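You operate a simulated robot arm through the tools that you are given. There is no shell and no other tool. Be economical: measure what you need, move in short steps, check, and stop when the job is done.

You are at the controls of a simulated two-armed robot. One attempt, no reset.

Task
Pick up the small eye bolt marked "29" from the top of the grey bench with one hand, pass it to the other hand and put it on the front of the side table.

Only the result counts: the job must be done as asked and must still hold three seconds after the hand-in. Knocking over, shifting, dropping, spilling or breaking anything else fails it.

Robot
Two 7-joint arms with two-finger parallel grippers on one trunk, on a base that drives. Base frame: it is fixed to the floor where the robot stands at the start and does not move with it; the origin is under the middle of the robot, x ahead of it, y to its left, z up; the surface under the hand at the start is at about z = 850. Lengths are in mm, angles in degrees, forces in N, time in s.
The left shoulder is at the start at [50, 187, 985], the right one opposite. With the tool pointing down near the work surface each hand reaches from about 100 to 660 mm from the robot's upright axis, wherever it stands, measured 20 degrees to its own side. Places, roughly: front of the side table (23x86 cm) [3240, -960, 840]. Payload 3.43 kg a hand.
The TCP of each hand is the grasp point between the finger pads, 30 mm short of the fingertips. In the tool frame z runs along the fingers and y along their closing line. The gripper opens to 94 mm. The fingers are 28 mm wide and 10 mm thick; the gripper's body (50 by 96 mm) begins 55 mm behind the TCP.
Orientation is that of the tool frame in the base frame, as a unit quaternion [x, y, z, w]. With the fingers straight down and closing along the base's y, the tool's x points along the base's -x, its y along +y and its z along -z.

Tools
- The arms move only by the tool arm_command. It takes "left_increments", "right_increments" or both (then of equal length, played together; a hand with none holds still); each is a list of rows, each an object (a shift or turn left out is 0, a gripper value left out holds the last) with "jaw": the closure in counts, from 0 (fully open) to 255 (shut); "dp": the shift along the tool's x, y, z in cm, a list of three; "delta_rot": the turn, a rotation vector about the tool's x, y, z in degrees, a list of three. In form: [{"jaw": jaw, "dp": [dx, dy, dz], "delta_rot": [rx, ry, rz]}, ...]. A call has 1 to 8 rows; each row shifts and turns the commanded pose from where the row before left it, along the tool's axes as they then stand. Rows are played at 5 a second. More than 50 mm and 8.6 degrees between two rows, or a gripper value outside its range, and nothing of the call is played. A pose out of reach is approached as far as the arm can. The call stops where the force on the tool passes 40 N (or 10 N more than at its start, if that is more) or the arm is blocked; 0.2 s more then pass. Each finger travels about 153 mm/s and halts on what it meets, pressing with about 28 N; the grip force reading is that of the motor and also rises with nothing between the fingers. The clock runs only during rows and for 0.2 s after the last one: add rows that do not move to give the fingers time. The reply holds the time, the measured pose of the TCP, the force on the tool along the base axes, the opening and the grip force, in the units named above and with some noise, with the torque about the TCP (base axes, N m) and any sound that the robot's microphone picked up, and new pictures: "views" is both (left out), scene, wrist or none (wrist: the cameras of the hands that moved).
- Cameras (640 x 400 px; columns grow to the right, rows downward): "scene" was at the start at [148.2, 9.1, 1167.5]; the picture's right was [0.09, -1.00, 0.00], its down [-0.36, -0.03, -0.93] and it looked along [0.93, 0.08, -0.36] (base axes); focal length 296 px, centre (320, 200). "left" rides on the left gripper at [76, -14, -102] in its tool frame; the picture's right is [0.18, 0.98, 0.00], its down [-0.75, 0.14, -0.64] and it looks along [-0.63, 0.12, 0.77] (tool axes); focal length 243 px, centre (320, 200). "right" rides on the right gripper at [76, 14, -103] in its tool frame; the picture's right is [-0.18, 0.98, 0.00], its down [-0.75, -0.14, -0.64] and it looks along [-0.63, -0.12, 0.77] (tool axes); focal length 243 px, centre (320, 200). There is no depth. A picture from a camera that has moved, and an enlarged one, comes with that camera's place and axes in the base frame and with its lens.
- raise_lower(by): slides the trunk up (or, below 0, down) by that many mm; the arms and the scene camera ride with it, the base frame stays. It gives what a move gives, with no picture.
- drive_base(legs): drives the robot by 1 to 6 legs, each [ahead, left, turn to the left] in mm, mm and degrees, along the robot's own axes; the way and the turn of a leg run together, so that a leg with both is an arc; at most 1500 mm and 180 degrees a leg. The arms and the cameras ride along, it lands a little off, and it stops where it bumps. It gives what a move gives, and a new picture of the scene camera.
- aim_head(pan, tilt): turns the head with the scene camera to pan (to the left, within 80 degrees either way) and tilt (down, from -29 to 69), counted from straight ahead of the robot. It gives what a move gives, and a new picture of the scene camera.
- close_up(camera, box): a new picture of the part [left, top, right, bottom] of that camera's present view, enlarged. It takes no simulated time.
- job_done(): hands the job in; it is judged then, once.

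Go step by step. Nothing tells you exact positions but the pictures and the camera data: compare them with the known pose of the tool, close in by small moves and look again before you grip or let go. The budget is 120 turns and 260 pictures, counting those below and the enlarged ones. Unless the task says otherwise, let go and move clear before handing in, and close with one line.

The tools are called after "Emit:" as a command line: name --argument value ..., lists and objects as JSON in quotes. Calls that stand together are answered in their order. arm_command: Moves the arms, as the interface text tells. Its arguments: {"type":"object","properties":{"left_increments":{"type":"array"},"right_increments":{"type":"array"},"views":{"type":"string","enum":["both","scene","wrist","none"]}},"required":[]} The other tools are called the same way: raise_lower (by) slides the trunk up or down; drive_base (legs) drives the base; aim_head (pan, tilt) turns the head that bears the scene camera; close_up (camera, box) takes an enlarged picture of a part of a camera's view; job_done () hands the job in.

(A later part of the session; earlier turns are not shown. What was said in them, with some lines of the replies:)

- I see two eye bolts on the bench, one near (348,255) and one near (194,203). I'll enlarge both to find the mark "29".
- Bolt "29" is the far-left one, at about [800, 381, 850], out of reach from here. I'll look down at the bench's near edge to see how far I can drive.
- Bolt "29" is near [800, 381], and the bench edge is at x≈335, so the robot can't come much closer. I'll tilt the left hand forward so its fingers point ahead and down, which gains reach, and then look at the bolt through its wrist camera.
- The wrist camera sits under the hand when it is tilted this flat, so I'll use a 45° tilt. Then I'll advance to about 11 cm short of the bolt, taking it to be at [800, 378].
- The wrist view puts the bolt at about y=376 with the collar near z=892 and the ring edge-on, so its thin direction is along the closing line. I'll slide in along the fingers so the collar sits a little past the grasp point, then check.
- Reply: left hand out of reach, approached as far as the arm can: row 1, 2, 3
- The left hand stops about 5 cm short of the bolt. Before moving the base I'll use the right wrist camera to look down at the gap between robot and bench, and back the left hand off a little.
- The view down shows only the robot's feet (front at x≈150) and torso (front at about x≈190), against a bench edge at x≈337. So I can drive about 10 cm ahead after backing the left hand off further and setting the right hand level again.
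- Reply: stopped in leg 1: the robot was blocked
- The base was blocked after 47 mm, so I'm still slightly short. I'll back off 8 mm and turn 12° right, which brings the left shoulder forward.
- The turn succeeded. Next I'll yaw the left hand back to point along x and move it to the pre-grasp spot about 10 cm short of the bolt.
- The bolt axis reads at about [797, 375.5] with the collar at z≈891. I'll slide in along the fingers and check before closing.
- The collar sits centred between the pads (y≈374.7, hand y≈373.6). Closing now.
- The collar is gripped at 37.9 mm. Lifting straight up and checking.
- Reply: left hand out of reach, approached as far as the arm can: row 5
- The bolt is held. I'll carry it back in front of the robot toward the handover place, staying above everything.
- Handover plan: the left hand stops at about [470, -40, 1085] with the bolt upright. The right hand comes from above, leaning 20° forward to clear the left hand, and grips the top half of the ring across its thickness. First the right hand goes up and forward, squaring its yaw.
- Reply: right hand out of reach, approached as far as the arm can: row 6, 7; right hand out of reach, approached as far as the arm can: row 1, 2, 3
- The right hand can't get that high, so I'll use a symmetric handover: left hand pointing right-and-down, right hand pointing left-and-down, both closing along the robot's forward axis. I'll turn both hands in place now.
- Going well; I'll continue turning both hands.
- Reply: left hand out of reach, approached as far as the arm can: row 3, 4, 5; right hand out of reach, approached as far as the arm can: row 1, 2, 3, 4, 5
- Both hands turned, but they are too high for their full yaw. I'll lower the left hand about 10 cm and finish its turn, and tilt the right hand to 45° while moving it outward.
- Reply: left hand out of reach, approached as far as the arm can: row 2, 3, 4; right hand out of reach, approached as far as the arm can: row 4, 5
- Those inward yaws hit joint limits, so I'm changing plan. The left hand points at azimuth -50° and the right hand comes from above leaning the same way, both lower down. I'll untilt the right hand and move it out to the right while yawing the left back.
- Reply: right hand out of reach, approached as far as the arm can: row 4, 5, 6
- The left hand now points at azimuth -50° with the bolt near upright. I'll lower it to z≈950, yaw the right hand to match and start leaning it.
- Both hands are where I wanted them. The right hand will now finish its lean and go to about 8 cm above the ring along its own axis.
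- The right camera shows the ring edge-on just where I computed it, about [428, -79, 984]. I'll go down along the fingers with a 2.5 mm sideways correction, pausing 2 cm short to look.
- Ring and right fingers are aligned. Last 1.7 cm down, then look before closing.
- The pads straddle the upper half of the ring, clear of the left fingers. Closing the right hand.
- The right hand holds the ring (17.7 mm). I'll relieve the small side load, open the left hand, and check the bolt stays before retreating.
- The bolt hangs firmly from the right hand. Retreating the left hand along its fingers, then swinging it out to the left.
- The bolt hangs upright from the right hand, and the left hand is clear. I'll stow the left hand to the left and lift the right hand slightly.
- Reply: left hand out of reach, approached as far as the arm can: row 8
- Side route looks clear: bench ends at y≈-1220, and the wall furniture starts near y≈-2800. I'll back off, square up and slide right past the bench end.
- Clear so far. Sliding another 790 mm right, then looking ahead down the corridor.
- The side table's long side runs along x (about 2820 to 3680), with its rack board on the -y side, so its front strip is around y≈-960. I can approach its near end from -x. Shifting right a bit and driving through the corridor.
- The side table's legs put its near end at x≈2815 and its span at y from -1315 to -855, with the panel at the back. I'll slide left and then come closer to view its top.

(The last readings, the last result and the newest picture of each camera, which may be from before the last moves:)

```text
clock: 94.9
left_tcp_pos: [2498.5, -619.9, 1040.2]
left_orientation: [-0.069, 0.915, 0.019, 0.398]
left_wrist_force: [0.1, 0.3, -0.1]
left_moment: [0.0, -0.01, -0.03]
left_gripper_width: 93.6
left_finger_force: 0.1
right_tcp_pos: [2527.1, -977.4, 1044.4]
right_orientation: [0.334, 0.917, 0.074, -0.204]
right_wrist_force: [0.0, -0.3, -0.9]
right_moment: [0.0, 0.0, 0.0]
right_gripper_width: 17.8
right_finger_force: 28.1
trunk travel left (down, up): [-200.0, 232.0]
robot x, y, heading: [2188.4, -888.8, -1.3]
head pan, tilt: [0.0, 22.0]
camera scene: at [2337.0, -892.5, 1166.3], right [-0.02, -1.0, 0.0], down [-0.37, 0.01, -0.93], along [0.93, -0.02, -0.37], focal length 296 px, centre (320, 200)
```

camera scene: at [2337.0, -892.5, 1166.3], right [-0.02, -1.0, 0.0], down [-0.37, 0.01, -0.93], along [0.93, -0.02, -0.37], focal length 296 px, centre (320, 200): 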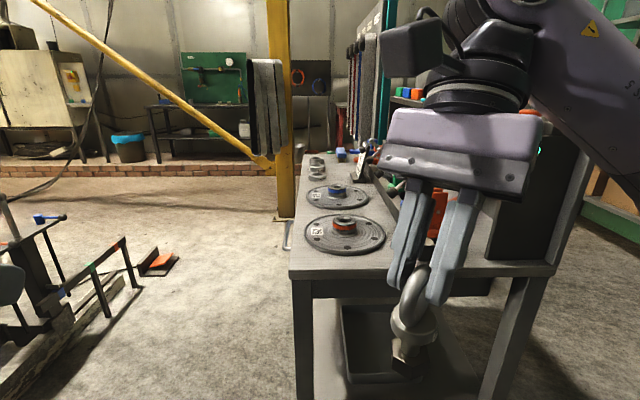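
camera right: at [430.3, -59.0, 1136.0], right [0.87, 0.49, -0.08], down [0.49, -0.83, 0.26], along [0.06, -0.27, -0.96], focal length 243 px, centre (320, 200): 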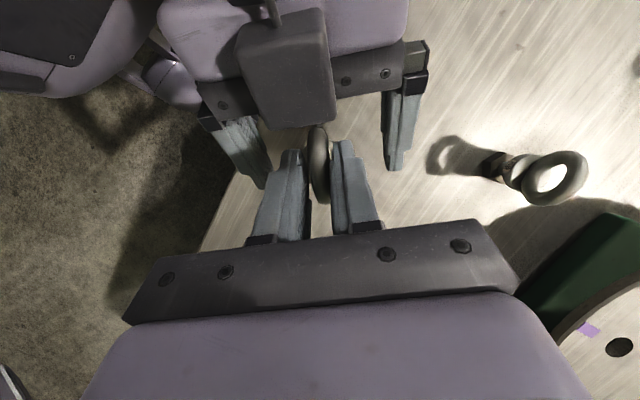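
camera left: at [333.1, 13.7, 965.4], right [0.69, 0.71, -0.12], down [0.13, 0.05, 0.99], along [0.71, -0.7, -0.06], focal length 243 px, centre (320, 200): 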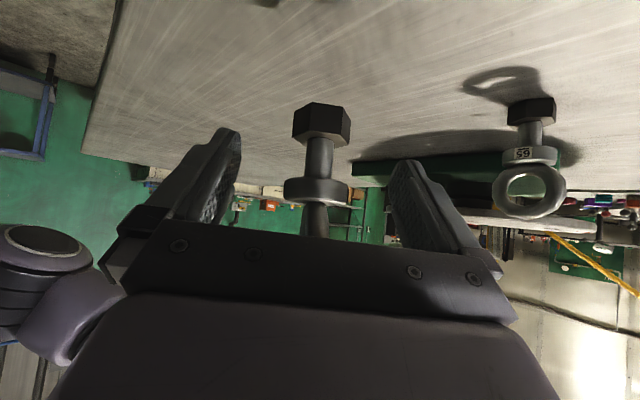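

The front strip carries two flange discs at about [2948,-964] and [3190,-966], each ~96 mm radius, with free room at the front edge between them near [3069,-885]. It's best approached from the front side, so I'll drive around facing -y.

Emit:
drive_base --legs '[[0, 470, 1.5], [900, 0, 0]]'

Emit:
aim_head --pan -65 --tilt 25

Emit:
aim_head --pan 60 --tilt 30

```text
clock: 103.8
left_tcp_pos: [3366.3, -141.8, 1041.2]
left_orientation: [-0.078, 0.914, 0.024, 0.397]
left_wrist_force: [0.0, 0.0, -0.5]
left_moment: [-0.03, -0.03, -0.02]
left_gripper_width: 94.2
left_finger_force: 0.1
right_tcp_pos: [3404.0, -498.5, 1044.7]
right_orientation: [0.324, 0.921, 0.071, -0.204]
right_wrist_force: [-0.4, -0.7, -2.1]
right_moment: [0.0, 0.01, 0.01]
right_gripper_width: 17.6
right_finger_force: 27.6
trunk travel left (down, up): [-200.0, 232.0]
robot x, y, heading: [3058.6, -425.6, 0.1]
head pan, tilt: [0.0, 22.0]
camera scene: at [3211.5, -418.7, 1166.3], right [0.0, -1.0, 0.0], down [-0.37, 0.0, -0.93], along [0.93, 0.0, -0.37], focal length 296 px, centre (320, 200)
```

scene: 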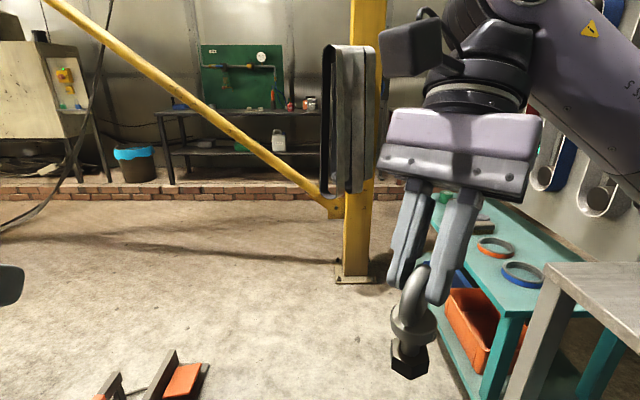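

```text
clock: 105.1
left_tcp_pos: [3365.6, -141.0, 1042.0]
left_orientation: [-0.079, 0.914, 0.025, 0.398]
left_wrist_force: [0.5, 0.1, 0.3]
left_moment: [0.0, 0.02, 0.0]
left_gripper_width: 93.9
left_finger_force: 0.2
right_tcp_pos: [3403.8, -498.1, 1044.8]
right_orientation: [0.325, 0.921, 0.072, -0.204]
right_wrist_force: [0.0, -1.0, -1.4]
right_moment: [-0.03, 0.0, -0.01]
right_gripper_width: 17.8
right_finger_force: 28.2
trunk travel left (down, up): [-200.0, 232.0]
robot x, y, heading: [3062.9, -421.8, -0.1]
head pan, tilt: [-65.0, 25.0]
camera scene: at [3157.7, -502.2, 1161.5], right [-0.91, -0.42, 0.0], down [-0.18, 0.38, -0.91], along [0.38, -0.82, -0.42], focal length 296 px, centre (320, 200)
```

scene: 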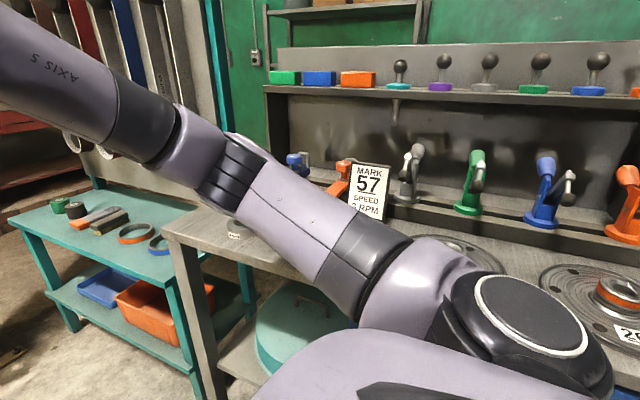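

```text
clock: 107.2
left_tcp_pos: [3365.7, -141.0, 1042.0]
left_orientation: [-0.079, 0.914, 0.025, 0.398]
left_wrist_force: [0.1, -0.5, 0.3]
left_moment: [0.01, -0.01, -0.02]
left_gripper_width: 93.8
left_finger_force: 0.1
right_tcp_pos: [3402.9, -498.8, 1044.9]
right_orientation: [0.323, 0.921, 0.071, -0.204]
right_wrist_force: [0.1, -0.1, -1.8]
right_moment: [-0.01, 0.0, -0.02]
right_gripper_width: 17.6
right_finger_force: 27.9
trunk travel left (down, up): [-200.0, 232.0]
robot x, y, heading: [3059.7, -420.7, -0.2]
head pan, tilt: [60.0, 30.0]
camera scene: at [3163.8, -340.4, 1153.5], right [0.87, -0.5, 0.0], down [-0.25, -0.43, -0.87], along [0.43, 0.75, -0.5], focal length 296 px, centre (320, 200)
```

scene: 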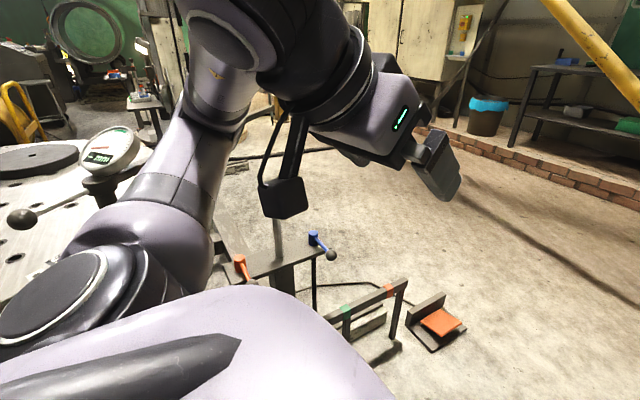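

Space behind is free (nearest things at y≈290), and the turn sweeps the hands well above the table. Turning right by 90° to face the table front.

Emit:
drive_base --legs '[[0, 0, -45], [0, 0, -45]]'

Emit:
aim_head --pan 0 --tilt 40

```text
clock: 111.7
left_tcp_pos: [3337.8, -727.0, 1042.0]
left_orientation: [0.594, 0.699, -0.265, 0.297]
left_wrist_force: [0.6, -0.2, -0.1]
left_moment: [-0.02, -0.03, -0.02]
left_gripper_width: 94.0
left_finger_force: 0.1
right_tcp_pos: [2979.9, -758.8, 1045.3]
right_orientation: [0.882, 0.418, 0.195, -0.094]
right_wrist_force: [0.3, -0.1, -2.0]
right_moment: [-0.05, 0.0, -0.01]
right_gripper_width: 17.7
right_finger_force: 28.1
trunk travel left (down, up): [-200.0, 232.0]
robot x, y, heading: [3058.9, -423.5, -90.5]
head pan, tilt: [60.0, 30.0]
camera scene: at [3137.4, -523.2, 1153.5], right [-0.51, -0.86, 0.0], down [-0.43, 0.25, -0.87], along [0.75, -0.44, -0.5], focal length 296 px, centre (320, 200)
```

scene: 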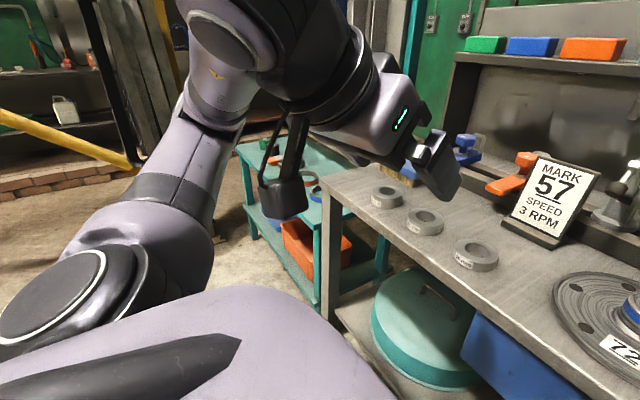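

```text
clock: 113.0
left_tcp_pos: [3337.4, -727.0, 1040.7]
left_orientation: [0.594, 0.699, -0.266, 0.297]
left_wrist_force: [0.7, -0.5, 0.6]
left_moment: [-0.03, -0.01, -0.01]
left_gripper_width: 94.1
left_finger_force: 0.0
right_tcp_pos: [2980.6, -759.8, 1045.2]
right_orientation: [0.883, 0.417, 0.195, -0.093]
right_wrist_force: [0.1, 0.4, -0.5]
right_moment: [-0.01, -0.01, -0.02]
right_gripper_width: 17.7
right_finger_force: 27.6
trunk travel left (down, up): [-200.0, 232.0]
robot x, y, heading: [3066.1, -418.6, -90.5]
head pan, tilt: [0.0, 40.0]
camera scene: at [3058.8, -562.3, 1138.2], right [-1.0, 0.01, 0.0], down [0.01, 0.64, -0.77], along [-0.01, -0.77, -0.64], focal length 296 px, centre (320, 200)
```

scene: 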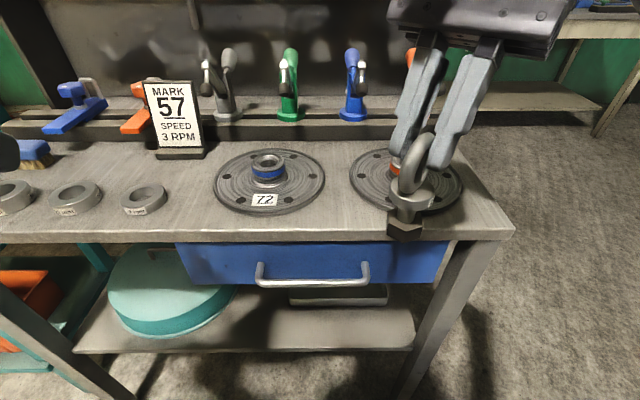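

I have a clear view: discs at [3140,-975] and [2908,-973], table edge at y≈-843, and free space between the discs around [3024,-888]. I'll drive 80 mm closer, then move the bolt over that spot.

Emit:
drive_base --legs '[[80, 0, 0.5]]'

Emit:
close_up --camera "scene" --box '[240, 120, 480, 280]'

```text
clock: 114.1
left_tcp_pos: [3341.4, -803.5, 1041.2]
left_orientation: [0.59, 0.702, -0.264, 0.298]
left_wrist_force: [-0.3, 0.1, -0.2]
left_moment: [0.0, 0.02, 0.03]
left_gripper_width: 94.3
left_finger_force: 0.0
right_tcp_pos: [2984.5, -839.3, 1043.6]
right_orientation: [0.88, 0.422, 0.195, -0.095]
right_wrist_force: [-0.2, -0.3, -1.7]
right_moment: [0.03, 0.03, 0.01]
right_gripper_width: 17.6
right_finger_force: 28.5
trunk travel left (down, up): [-200.0, 232.0]
robot x, y, heading: [3066.4, -501.9, -90.0]
head pan, tilt: [0.0, 40.0]
camera scene: at [3059.9, -642.6, 1138.1], right [-1.0, 0.0, 0.0], down [0.0, 0.64, -0.77], along [0.0, -0.77, -0.64], focal length 296 px, centre (320, 200)
```

scene: 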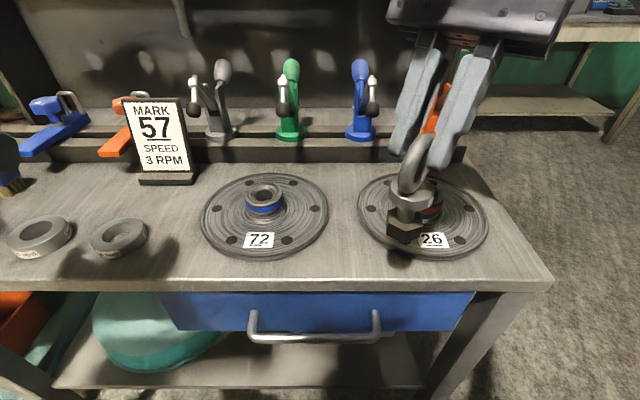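

```text
2.50 times, centred on (360, 200) of scene
camera zoom: at [3059.9, -642.6, 1138.1], right [-1.0, 0.0, 0.0], down [0.0, 0.64, -0.77], along [0.0, -0.77, -0.64], focal length 740 px, centre (220, 200)
```

zoom: 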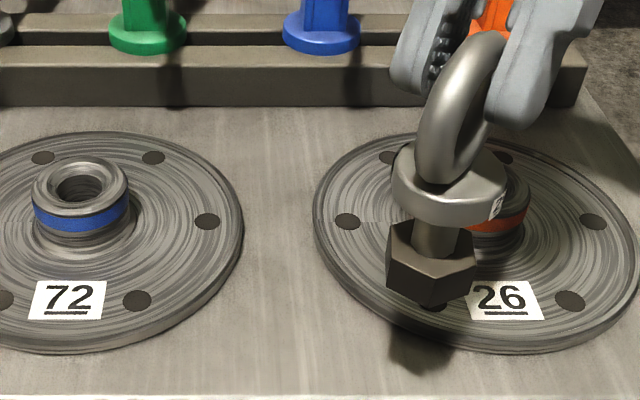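

The bolt hangs upright at about [2984, -830], and the free spot is at [3025, -888]. I'll move across at this height first.

Emit:
arm_command --right_increments '[{"dp": [-0.88, 3.41, -0.42]}, {"dp": [-0.88, 3.41, -0.42]}, {"dp": [-1.7, 0, 3.6]}, {}]' --views "scene"

Emit:
close_up --camera "scene" --box '[240, 120, 480, 280]'

```text
clock: 115.1
left_tcp_pos: [3341.0, -803.8, 1041.7]
left_orientation: [0.591, 0.702, -0.264, 0.298]
left_wrist_force: [-0.2, -1.4, -0.7]
left_moment: [-0.02, 0.03, 0.0]
left_gripper_width: 93.9
left_finger_force: 0.1
right_tcp_pos: [3022.9, -898.0, 1007.5]
right_orientation: [0.88, 0.422, 0.194, -0.094]
right_wrist_force: [0.6, -0.4, -1.1]
right_moment: [0.02, -0.01, 0.0]
right_gripper_width: 17.8
right_finger_force: 28.1
trunk travel left (down, up): [-200.0, 232.0]
robot x, y, heading: [3063.9, -502.9, -90.0]
head pan, tilt: [0.0, 40.0]
camera scene: at [3059.9, -642.4, 1138.1], right [-1.0, 0.0, 0.0], down [0.0, 0.64, -0.77], along [0.0, -0.77, -0.64], focal length 296 px, centre (320, 200)
```

scene: 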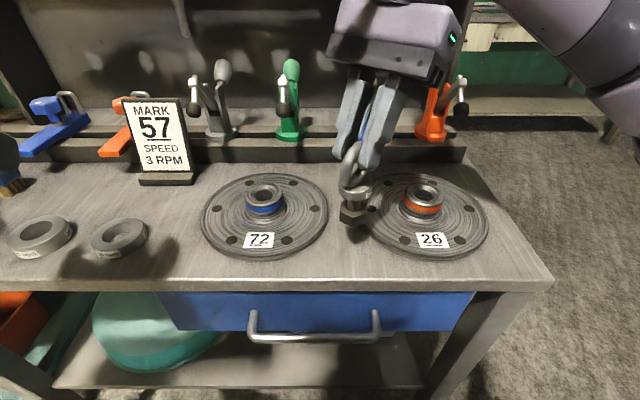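

```text
2.50 times, centred on (360, 200) of scene
camera zoom: at [3059.9, -642.4, 1138.1], right [-1.0, 0.0, 0.0], down [0.0, 0.64, -0.77], along [0.0, -0.77, -0.64], focal length 740 px, centre (220, 200)
```

zoom: 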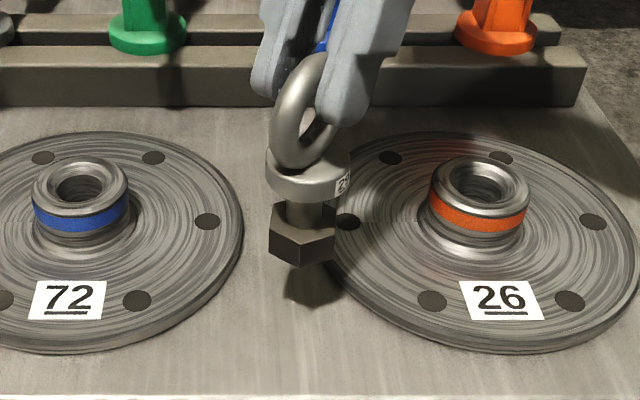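

The hex foot is over [3022, -888], the intended gap. Lowering 55 mm, leaving roughly 1 cm.

Emit:
arm_command --right_increments '[{"dp": [-0.8, 0, 1.65]}, {"dp": [-0.8, 0, 1.65]}, {"dp": [-0.75, 0, 1.65]}, {}]' --views "none"

Emit:
close_up --camera "scene" --box '[280, 160, 400, 260]'

```text
clock: 116.1
left_tcp_pos: [3341.1, -803.4, 1041.9]
left_orientation: [0.59, 0.702, -0.264, 0.299]
left_wrist_force: [0.0, -0.3, 0.0]
left_moment: [0.0, 0.0, 0.01]
left_gripper_width: 94.2
left_finger_force: 0.0
right_tcp_pos: [3023.9, -897.6, 954.3]
right_orientation: [0.88, 0.423, 0.196, -0.091]
right_wrist_force: [-3.0, -5.5, 22.8]
right_moment: [-0.13, 0.09, 0.03]
right_gripper_width: 18.1
right_finger_force: 28.0
trunk travel left (down, up): [-200.0, 232.0]
robot x, y, heading: [3063.5, -500.0, -90.1]
head pan, tilt: [0.0, 40.0]
```

```text
4.00 times, centred on (340, 210) of scene
camera zoom: at [3059.7, -641.5, 1138.8], right [-1.0, 0.0, 0.0], down [0.0, 0.64, -0.77], along [0.0, -0.77, -0.64], focal length 1184 px, centre (240, 160)
```

zoom: 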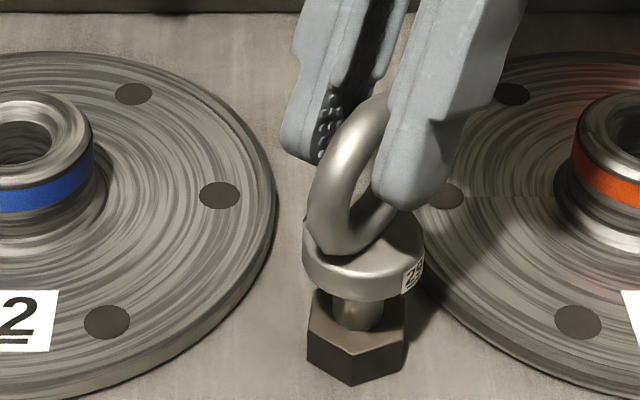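

There is 23 N upward already, so the hex foot is standing on the table (z≈850). I'll ease the press by 1 mm and check.

Emit:
arm_command --right_increments '[{"dp": [0.04, 0, -0.09]}, {}]' --views "wrist"

Emit:
close_up --camera "scene" --box '[280, 160, 400, 260]'

```text
clock: 116.7
left_tcp_pos: [3341.1, -804.1, 1042.1]
left_orientation: [0.59, 0.702, -0.264, 0.299]
left_wrist_force: [0.5, -0.8, -0.9]
left_moment: [0.0, 0.01, 0.0]
left_gripper_width: 94.0
left_finger_force: 0.1
right_tcp_pos: [3023.2, -896.9, 952.7]
right_orientation: [0.88, 0.422, 0.194, -0.093]
right_wrist_force: [-4.5, -7.3, 22.6]
right_moment: [-0.31, 0.25, -0.04]
right_gripper_width: 17.7
right_finger_force: 27.8
trunk travel left (down, up): [-200.0, 232.0]
robot x, y, heading: [3063.6, -500.8, -90.0]
head pan, tilt: [0.0, 40.0]
camera right: at [3050.3, -885.9, 1077.3], right [0.66, -0.75, -0.08], down [-0.71, -0.66, 0.27], along [-0.25, -0.12, -0.96], focal length 243 px, centre (320, 200)
```

right: 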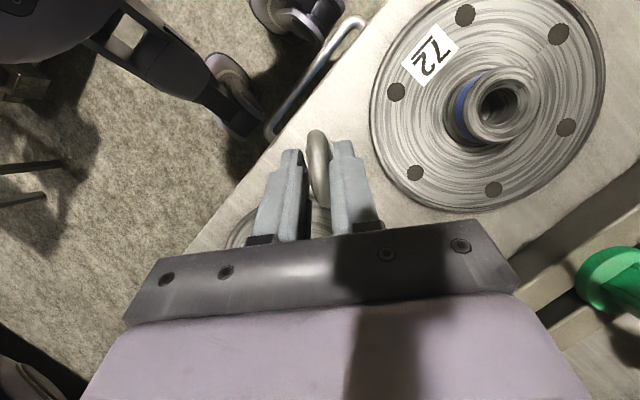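

```text
4.00 times, centred on (340, 210) of scene
camera zoom: at [3059.6, -641.6, 1138.3], right [-1.0, 0.0, 0.0], down [0.0, 0.64, -0.77], along [0.0, -0.77, -0.64], focal length 1184 px, centre (240, 160)
```

zoom: 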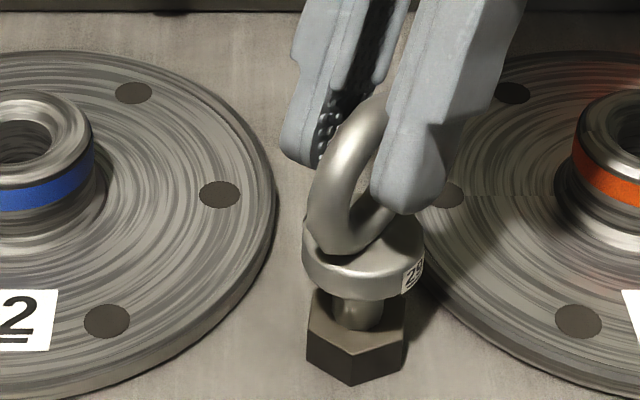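

Still 23 N of press. Easing up in small steps.

Emit:
arm_command --right_increments '[{"dp": [0.06, 0, -0.14]}, {}]' --views "none"

```text
clock: 117.3
left_tcp_pos: [3340.2, -803.3, 1041.6]
left_orientation: [0.59, 0.702, -0.263, 0.299]
left_wrist_force: [-0.2, -0.2, 0.2]
left_moment: [0.0, 0.03, 0.02]
left_gripper_width: 94.1
left_finger_force: 0.1
right_tcp_pos: [3024.1, -896.6, 952.0]
right_orientation: [0.88, 0.422, 0.195, -0.096]
right_wrist_force: [-1.2, 0.0, 4.9]
right_moment: [-0.01, 0.05, 0.0]
right_gripper_width: 17.8
right_finger_force: 28.0
trunk travel left (down, up): [-200.0, 232.0]
robot x, y, heading: [3060.5, -497.9, -89.6]
head pan, tilt: [0.0, 40.0]
```

Only about 5 N left, so the bolt is standing. Opening the right hand gently.

Emit:
arm_command --right_increments '[{"jaw": 195}, {}, {"jaw": 170}, {"jaw": 140}, {"jaw": 110}, {}]' --views "none"

Emit:
close_up --camera "scene" --box '[280, 160, 400, 260]'

Emit:
close_up --camera "right" --box '[200, 60, 440, 260]'

```text
clock: 118.7
left_tcp_pos: [3341.5, -803.1, 1042.3]
left_orientation: [0.591, 0.702, -0.264, 0.298]
left_wrist_force: [-0.5, -0.5, -0.1]
left_moment: [0.0, 0.02, 0.0]
left_gripper_width: 93.7
left_finger_force: 0.0
right_tcp_pos: [3023.0, -898.3, 953.9]
right_orientation: [0.881, 0.422, 0.194, -0.093]
right_wrist_force: [-0.6, 0.4, -0.6]
right_moment: [0.01, 0.02, 0.0]
right_gripper_width: 53.4
right_finger_force: 0.1
trunk travel left (down, up): [-200.0, 232.0]
robot x, y, heading: [3059.7, -500.5, -90.1]
head pan, tilt: [0.0, 40.0]
```

```text
4.00 times, centred on (340, 210) of scene
camera zoom: at [3059.9, -642.3, 1138.2], right [-1.0, 0.0, 0.0], down [0.0, 0.64, -0.77], along [0.0, -0.77, -0.64], focal length 1184 px, centre (240, 160)
```

zoom: 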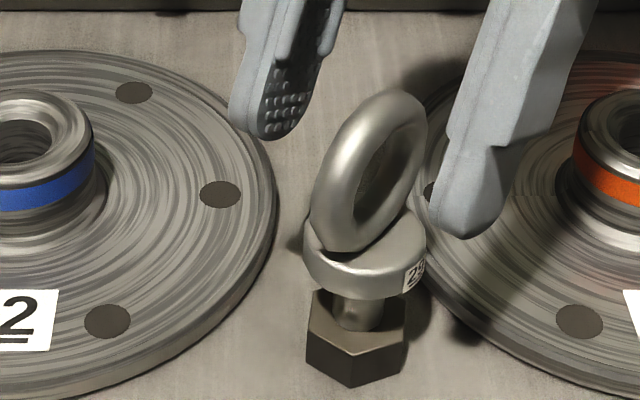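

```text
2.00 times, centred on (320, 160) of right
camera zoom: at [3050.9, -886.5, 1078.7], right [0.66, -0.74, -0.08], down [-0.71, -0.66, 0.26], along [-0.25, -0.12, -0.96], focal length 485 px, centre (320, 280)
```

zoom: 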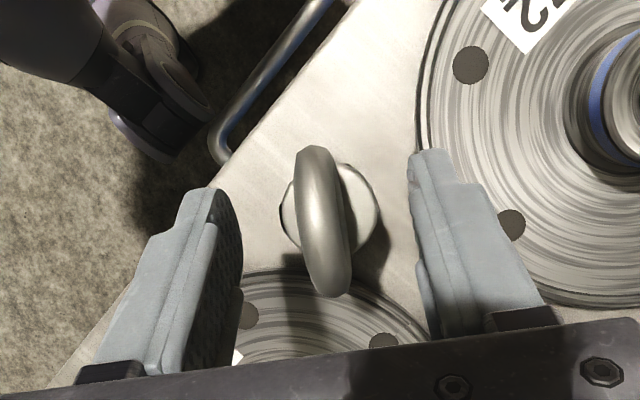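

The bolt stands free on its foot. Opening wide and retreating along the fingers, up and away.

Emit:
arm_command --right_increments '[{"jaw": 60}, {"dp": [0, 0, -3]}, {"dp": [0, 0, -4]}, {"dp": [0, 0, -4]}, {}, {}]' --views "scene"

Emit:
close_up --camera "scene" --box '[240, 120, 480, 280]'

```text
clock: 120.1
left_tcp_pos: [3340.8, -804.3, 1040.7]
left_orientation: [0.59, 0.702, -0.263, 0.298]
left_wrist_force: [0.1, -0.1, -0.1]
left_moment: [0.0, 0.02, -0.03]
left_gripper_width: 94.2
left_finger_force: 0.2
right_tcp_pos: [2996.0, -934.4, 1051.3]
right_orientation: [0.88, 0.423, 0.194, -0.094]
right_wrist_force: [-1.2, 0.1, 0.4]
right_moment: [0.03, 0.01, -0.02]
right_gripper_width: 71.9
right_finger_force: 0.0
trunk travel left (down, up): [-200.0, 232.0]
robot x, y, heading: [3064.4, -499.0, -90.1]
head pan, tilt: [0.0, 40.0]
camera scene: at [3059.9, -642.3, 1138.2], right [-1.0, 0.0, 0.0], down [0.0, 0.64, -0.77], along [0.0, -0.77, -0.64], focal length 296 px, centre (320, 200)
```

scene: 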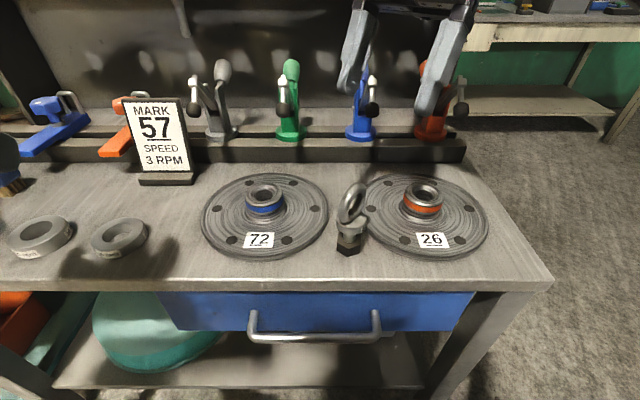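

```text
2.50 times, centred on (360, 200) of scene
camera zoom: at [3059.9, -642.3, 1138.2], right [-1.0, 0.0, 0.0], down [0.0, 0.64, -0.77], along [0.0, -0.77, -0.64], focal length 740 px, centre (220, 200)
```

zoom: 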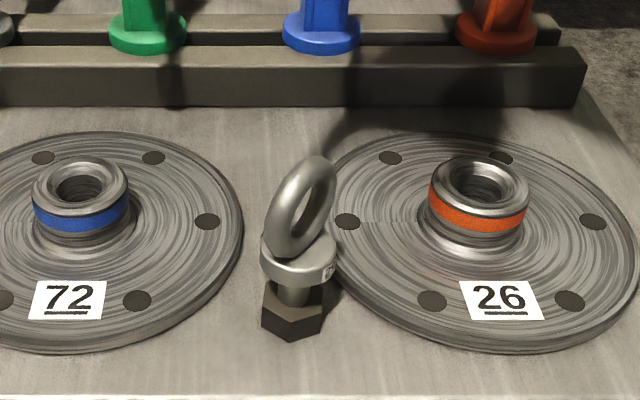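

The bolt stands upright and free on the front strip between the two discs, both hands are clear and nothing else has moved. Handing in.

Emit:
job_done

```text
The job is handed in.
```

I picked up eye bolt "29" with the left hand, passed it to the right hand, and stood it upright on the front of the side table between discs 72 and 26. Both hands are clear and the job is handed in; in the last picture nothing else on the table had shifted.
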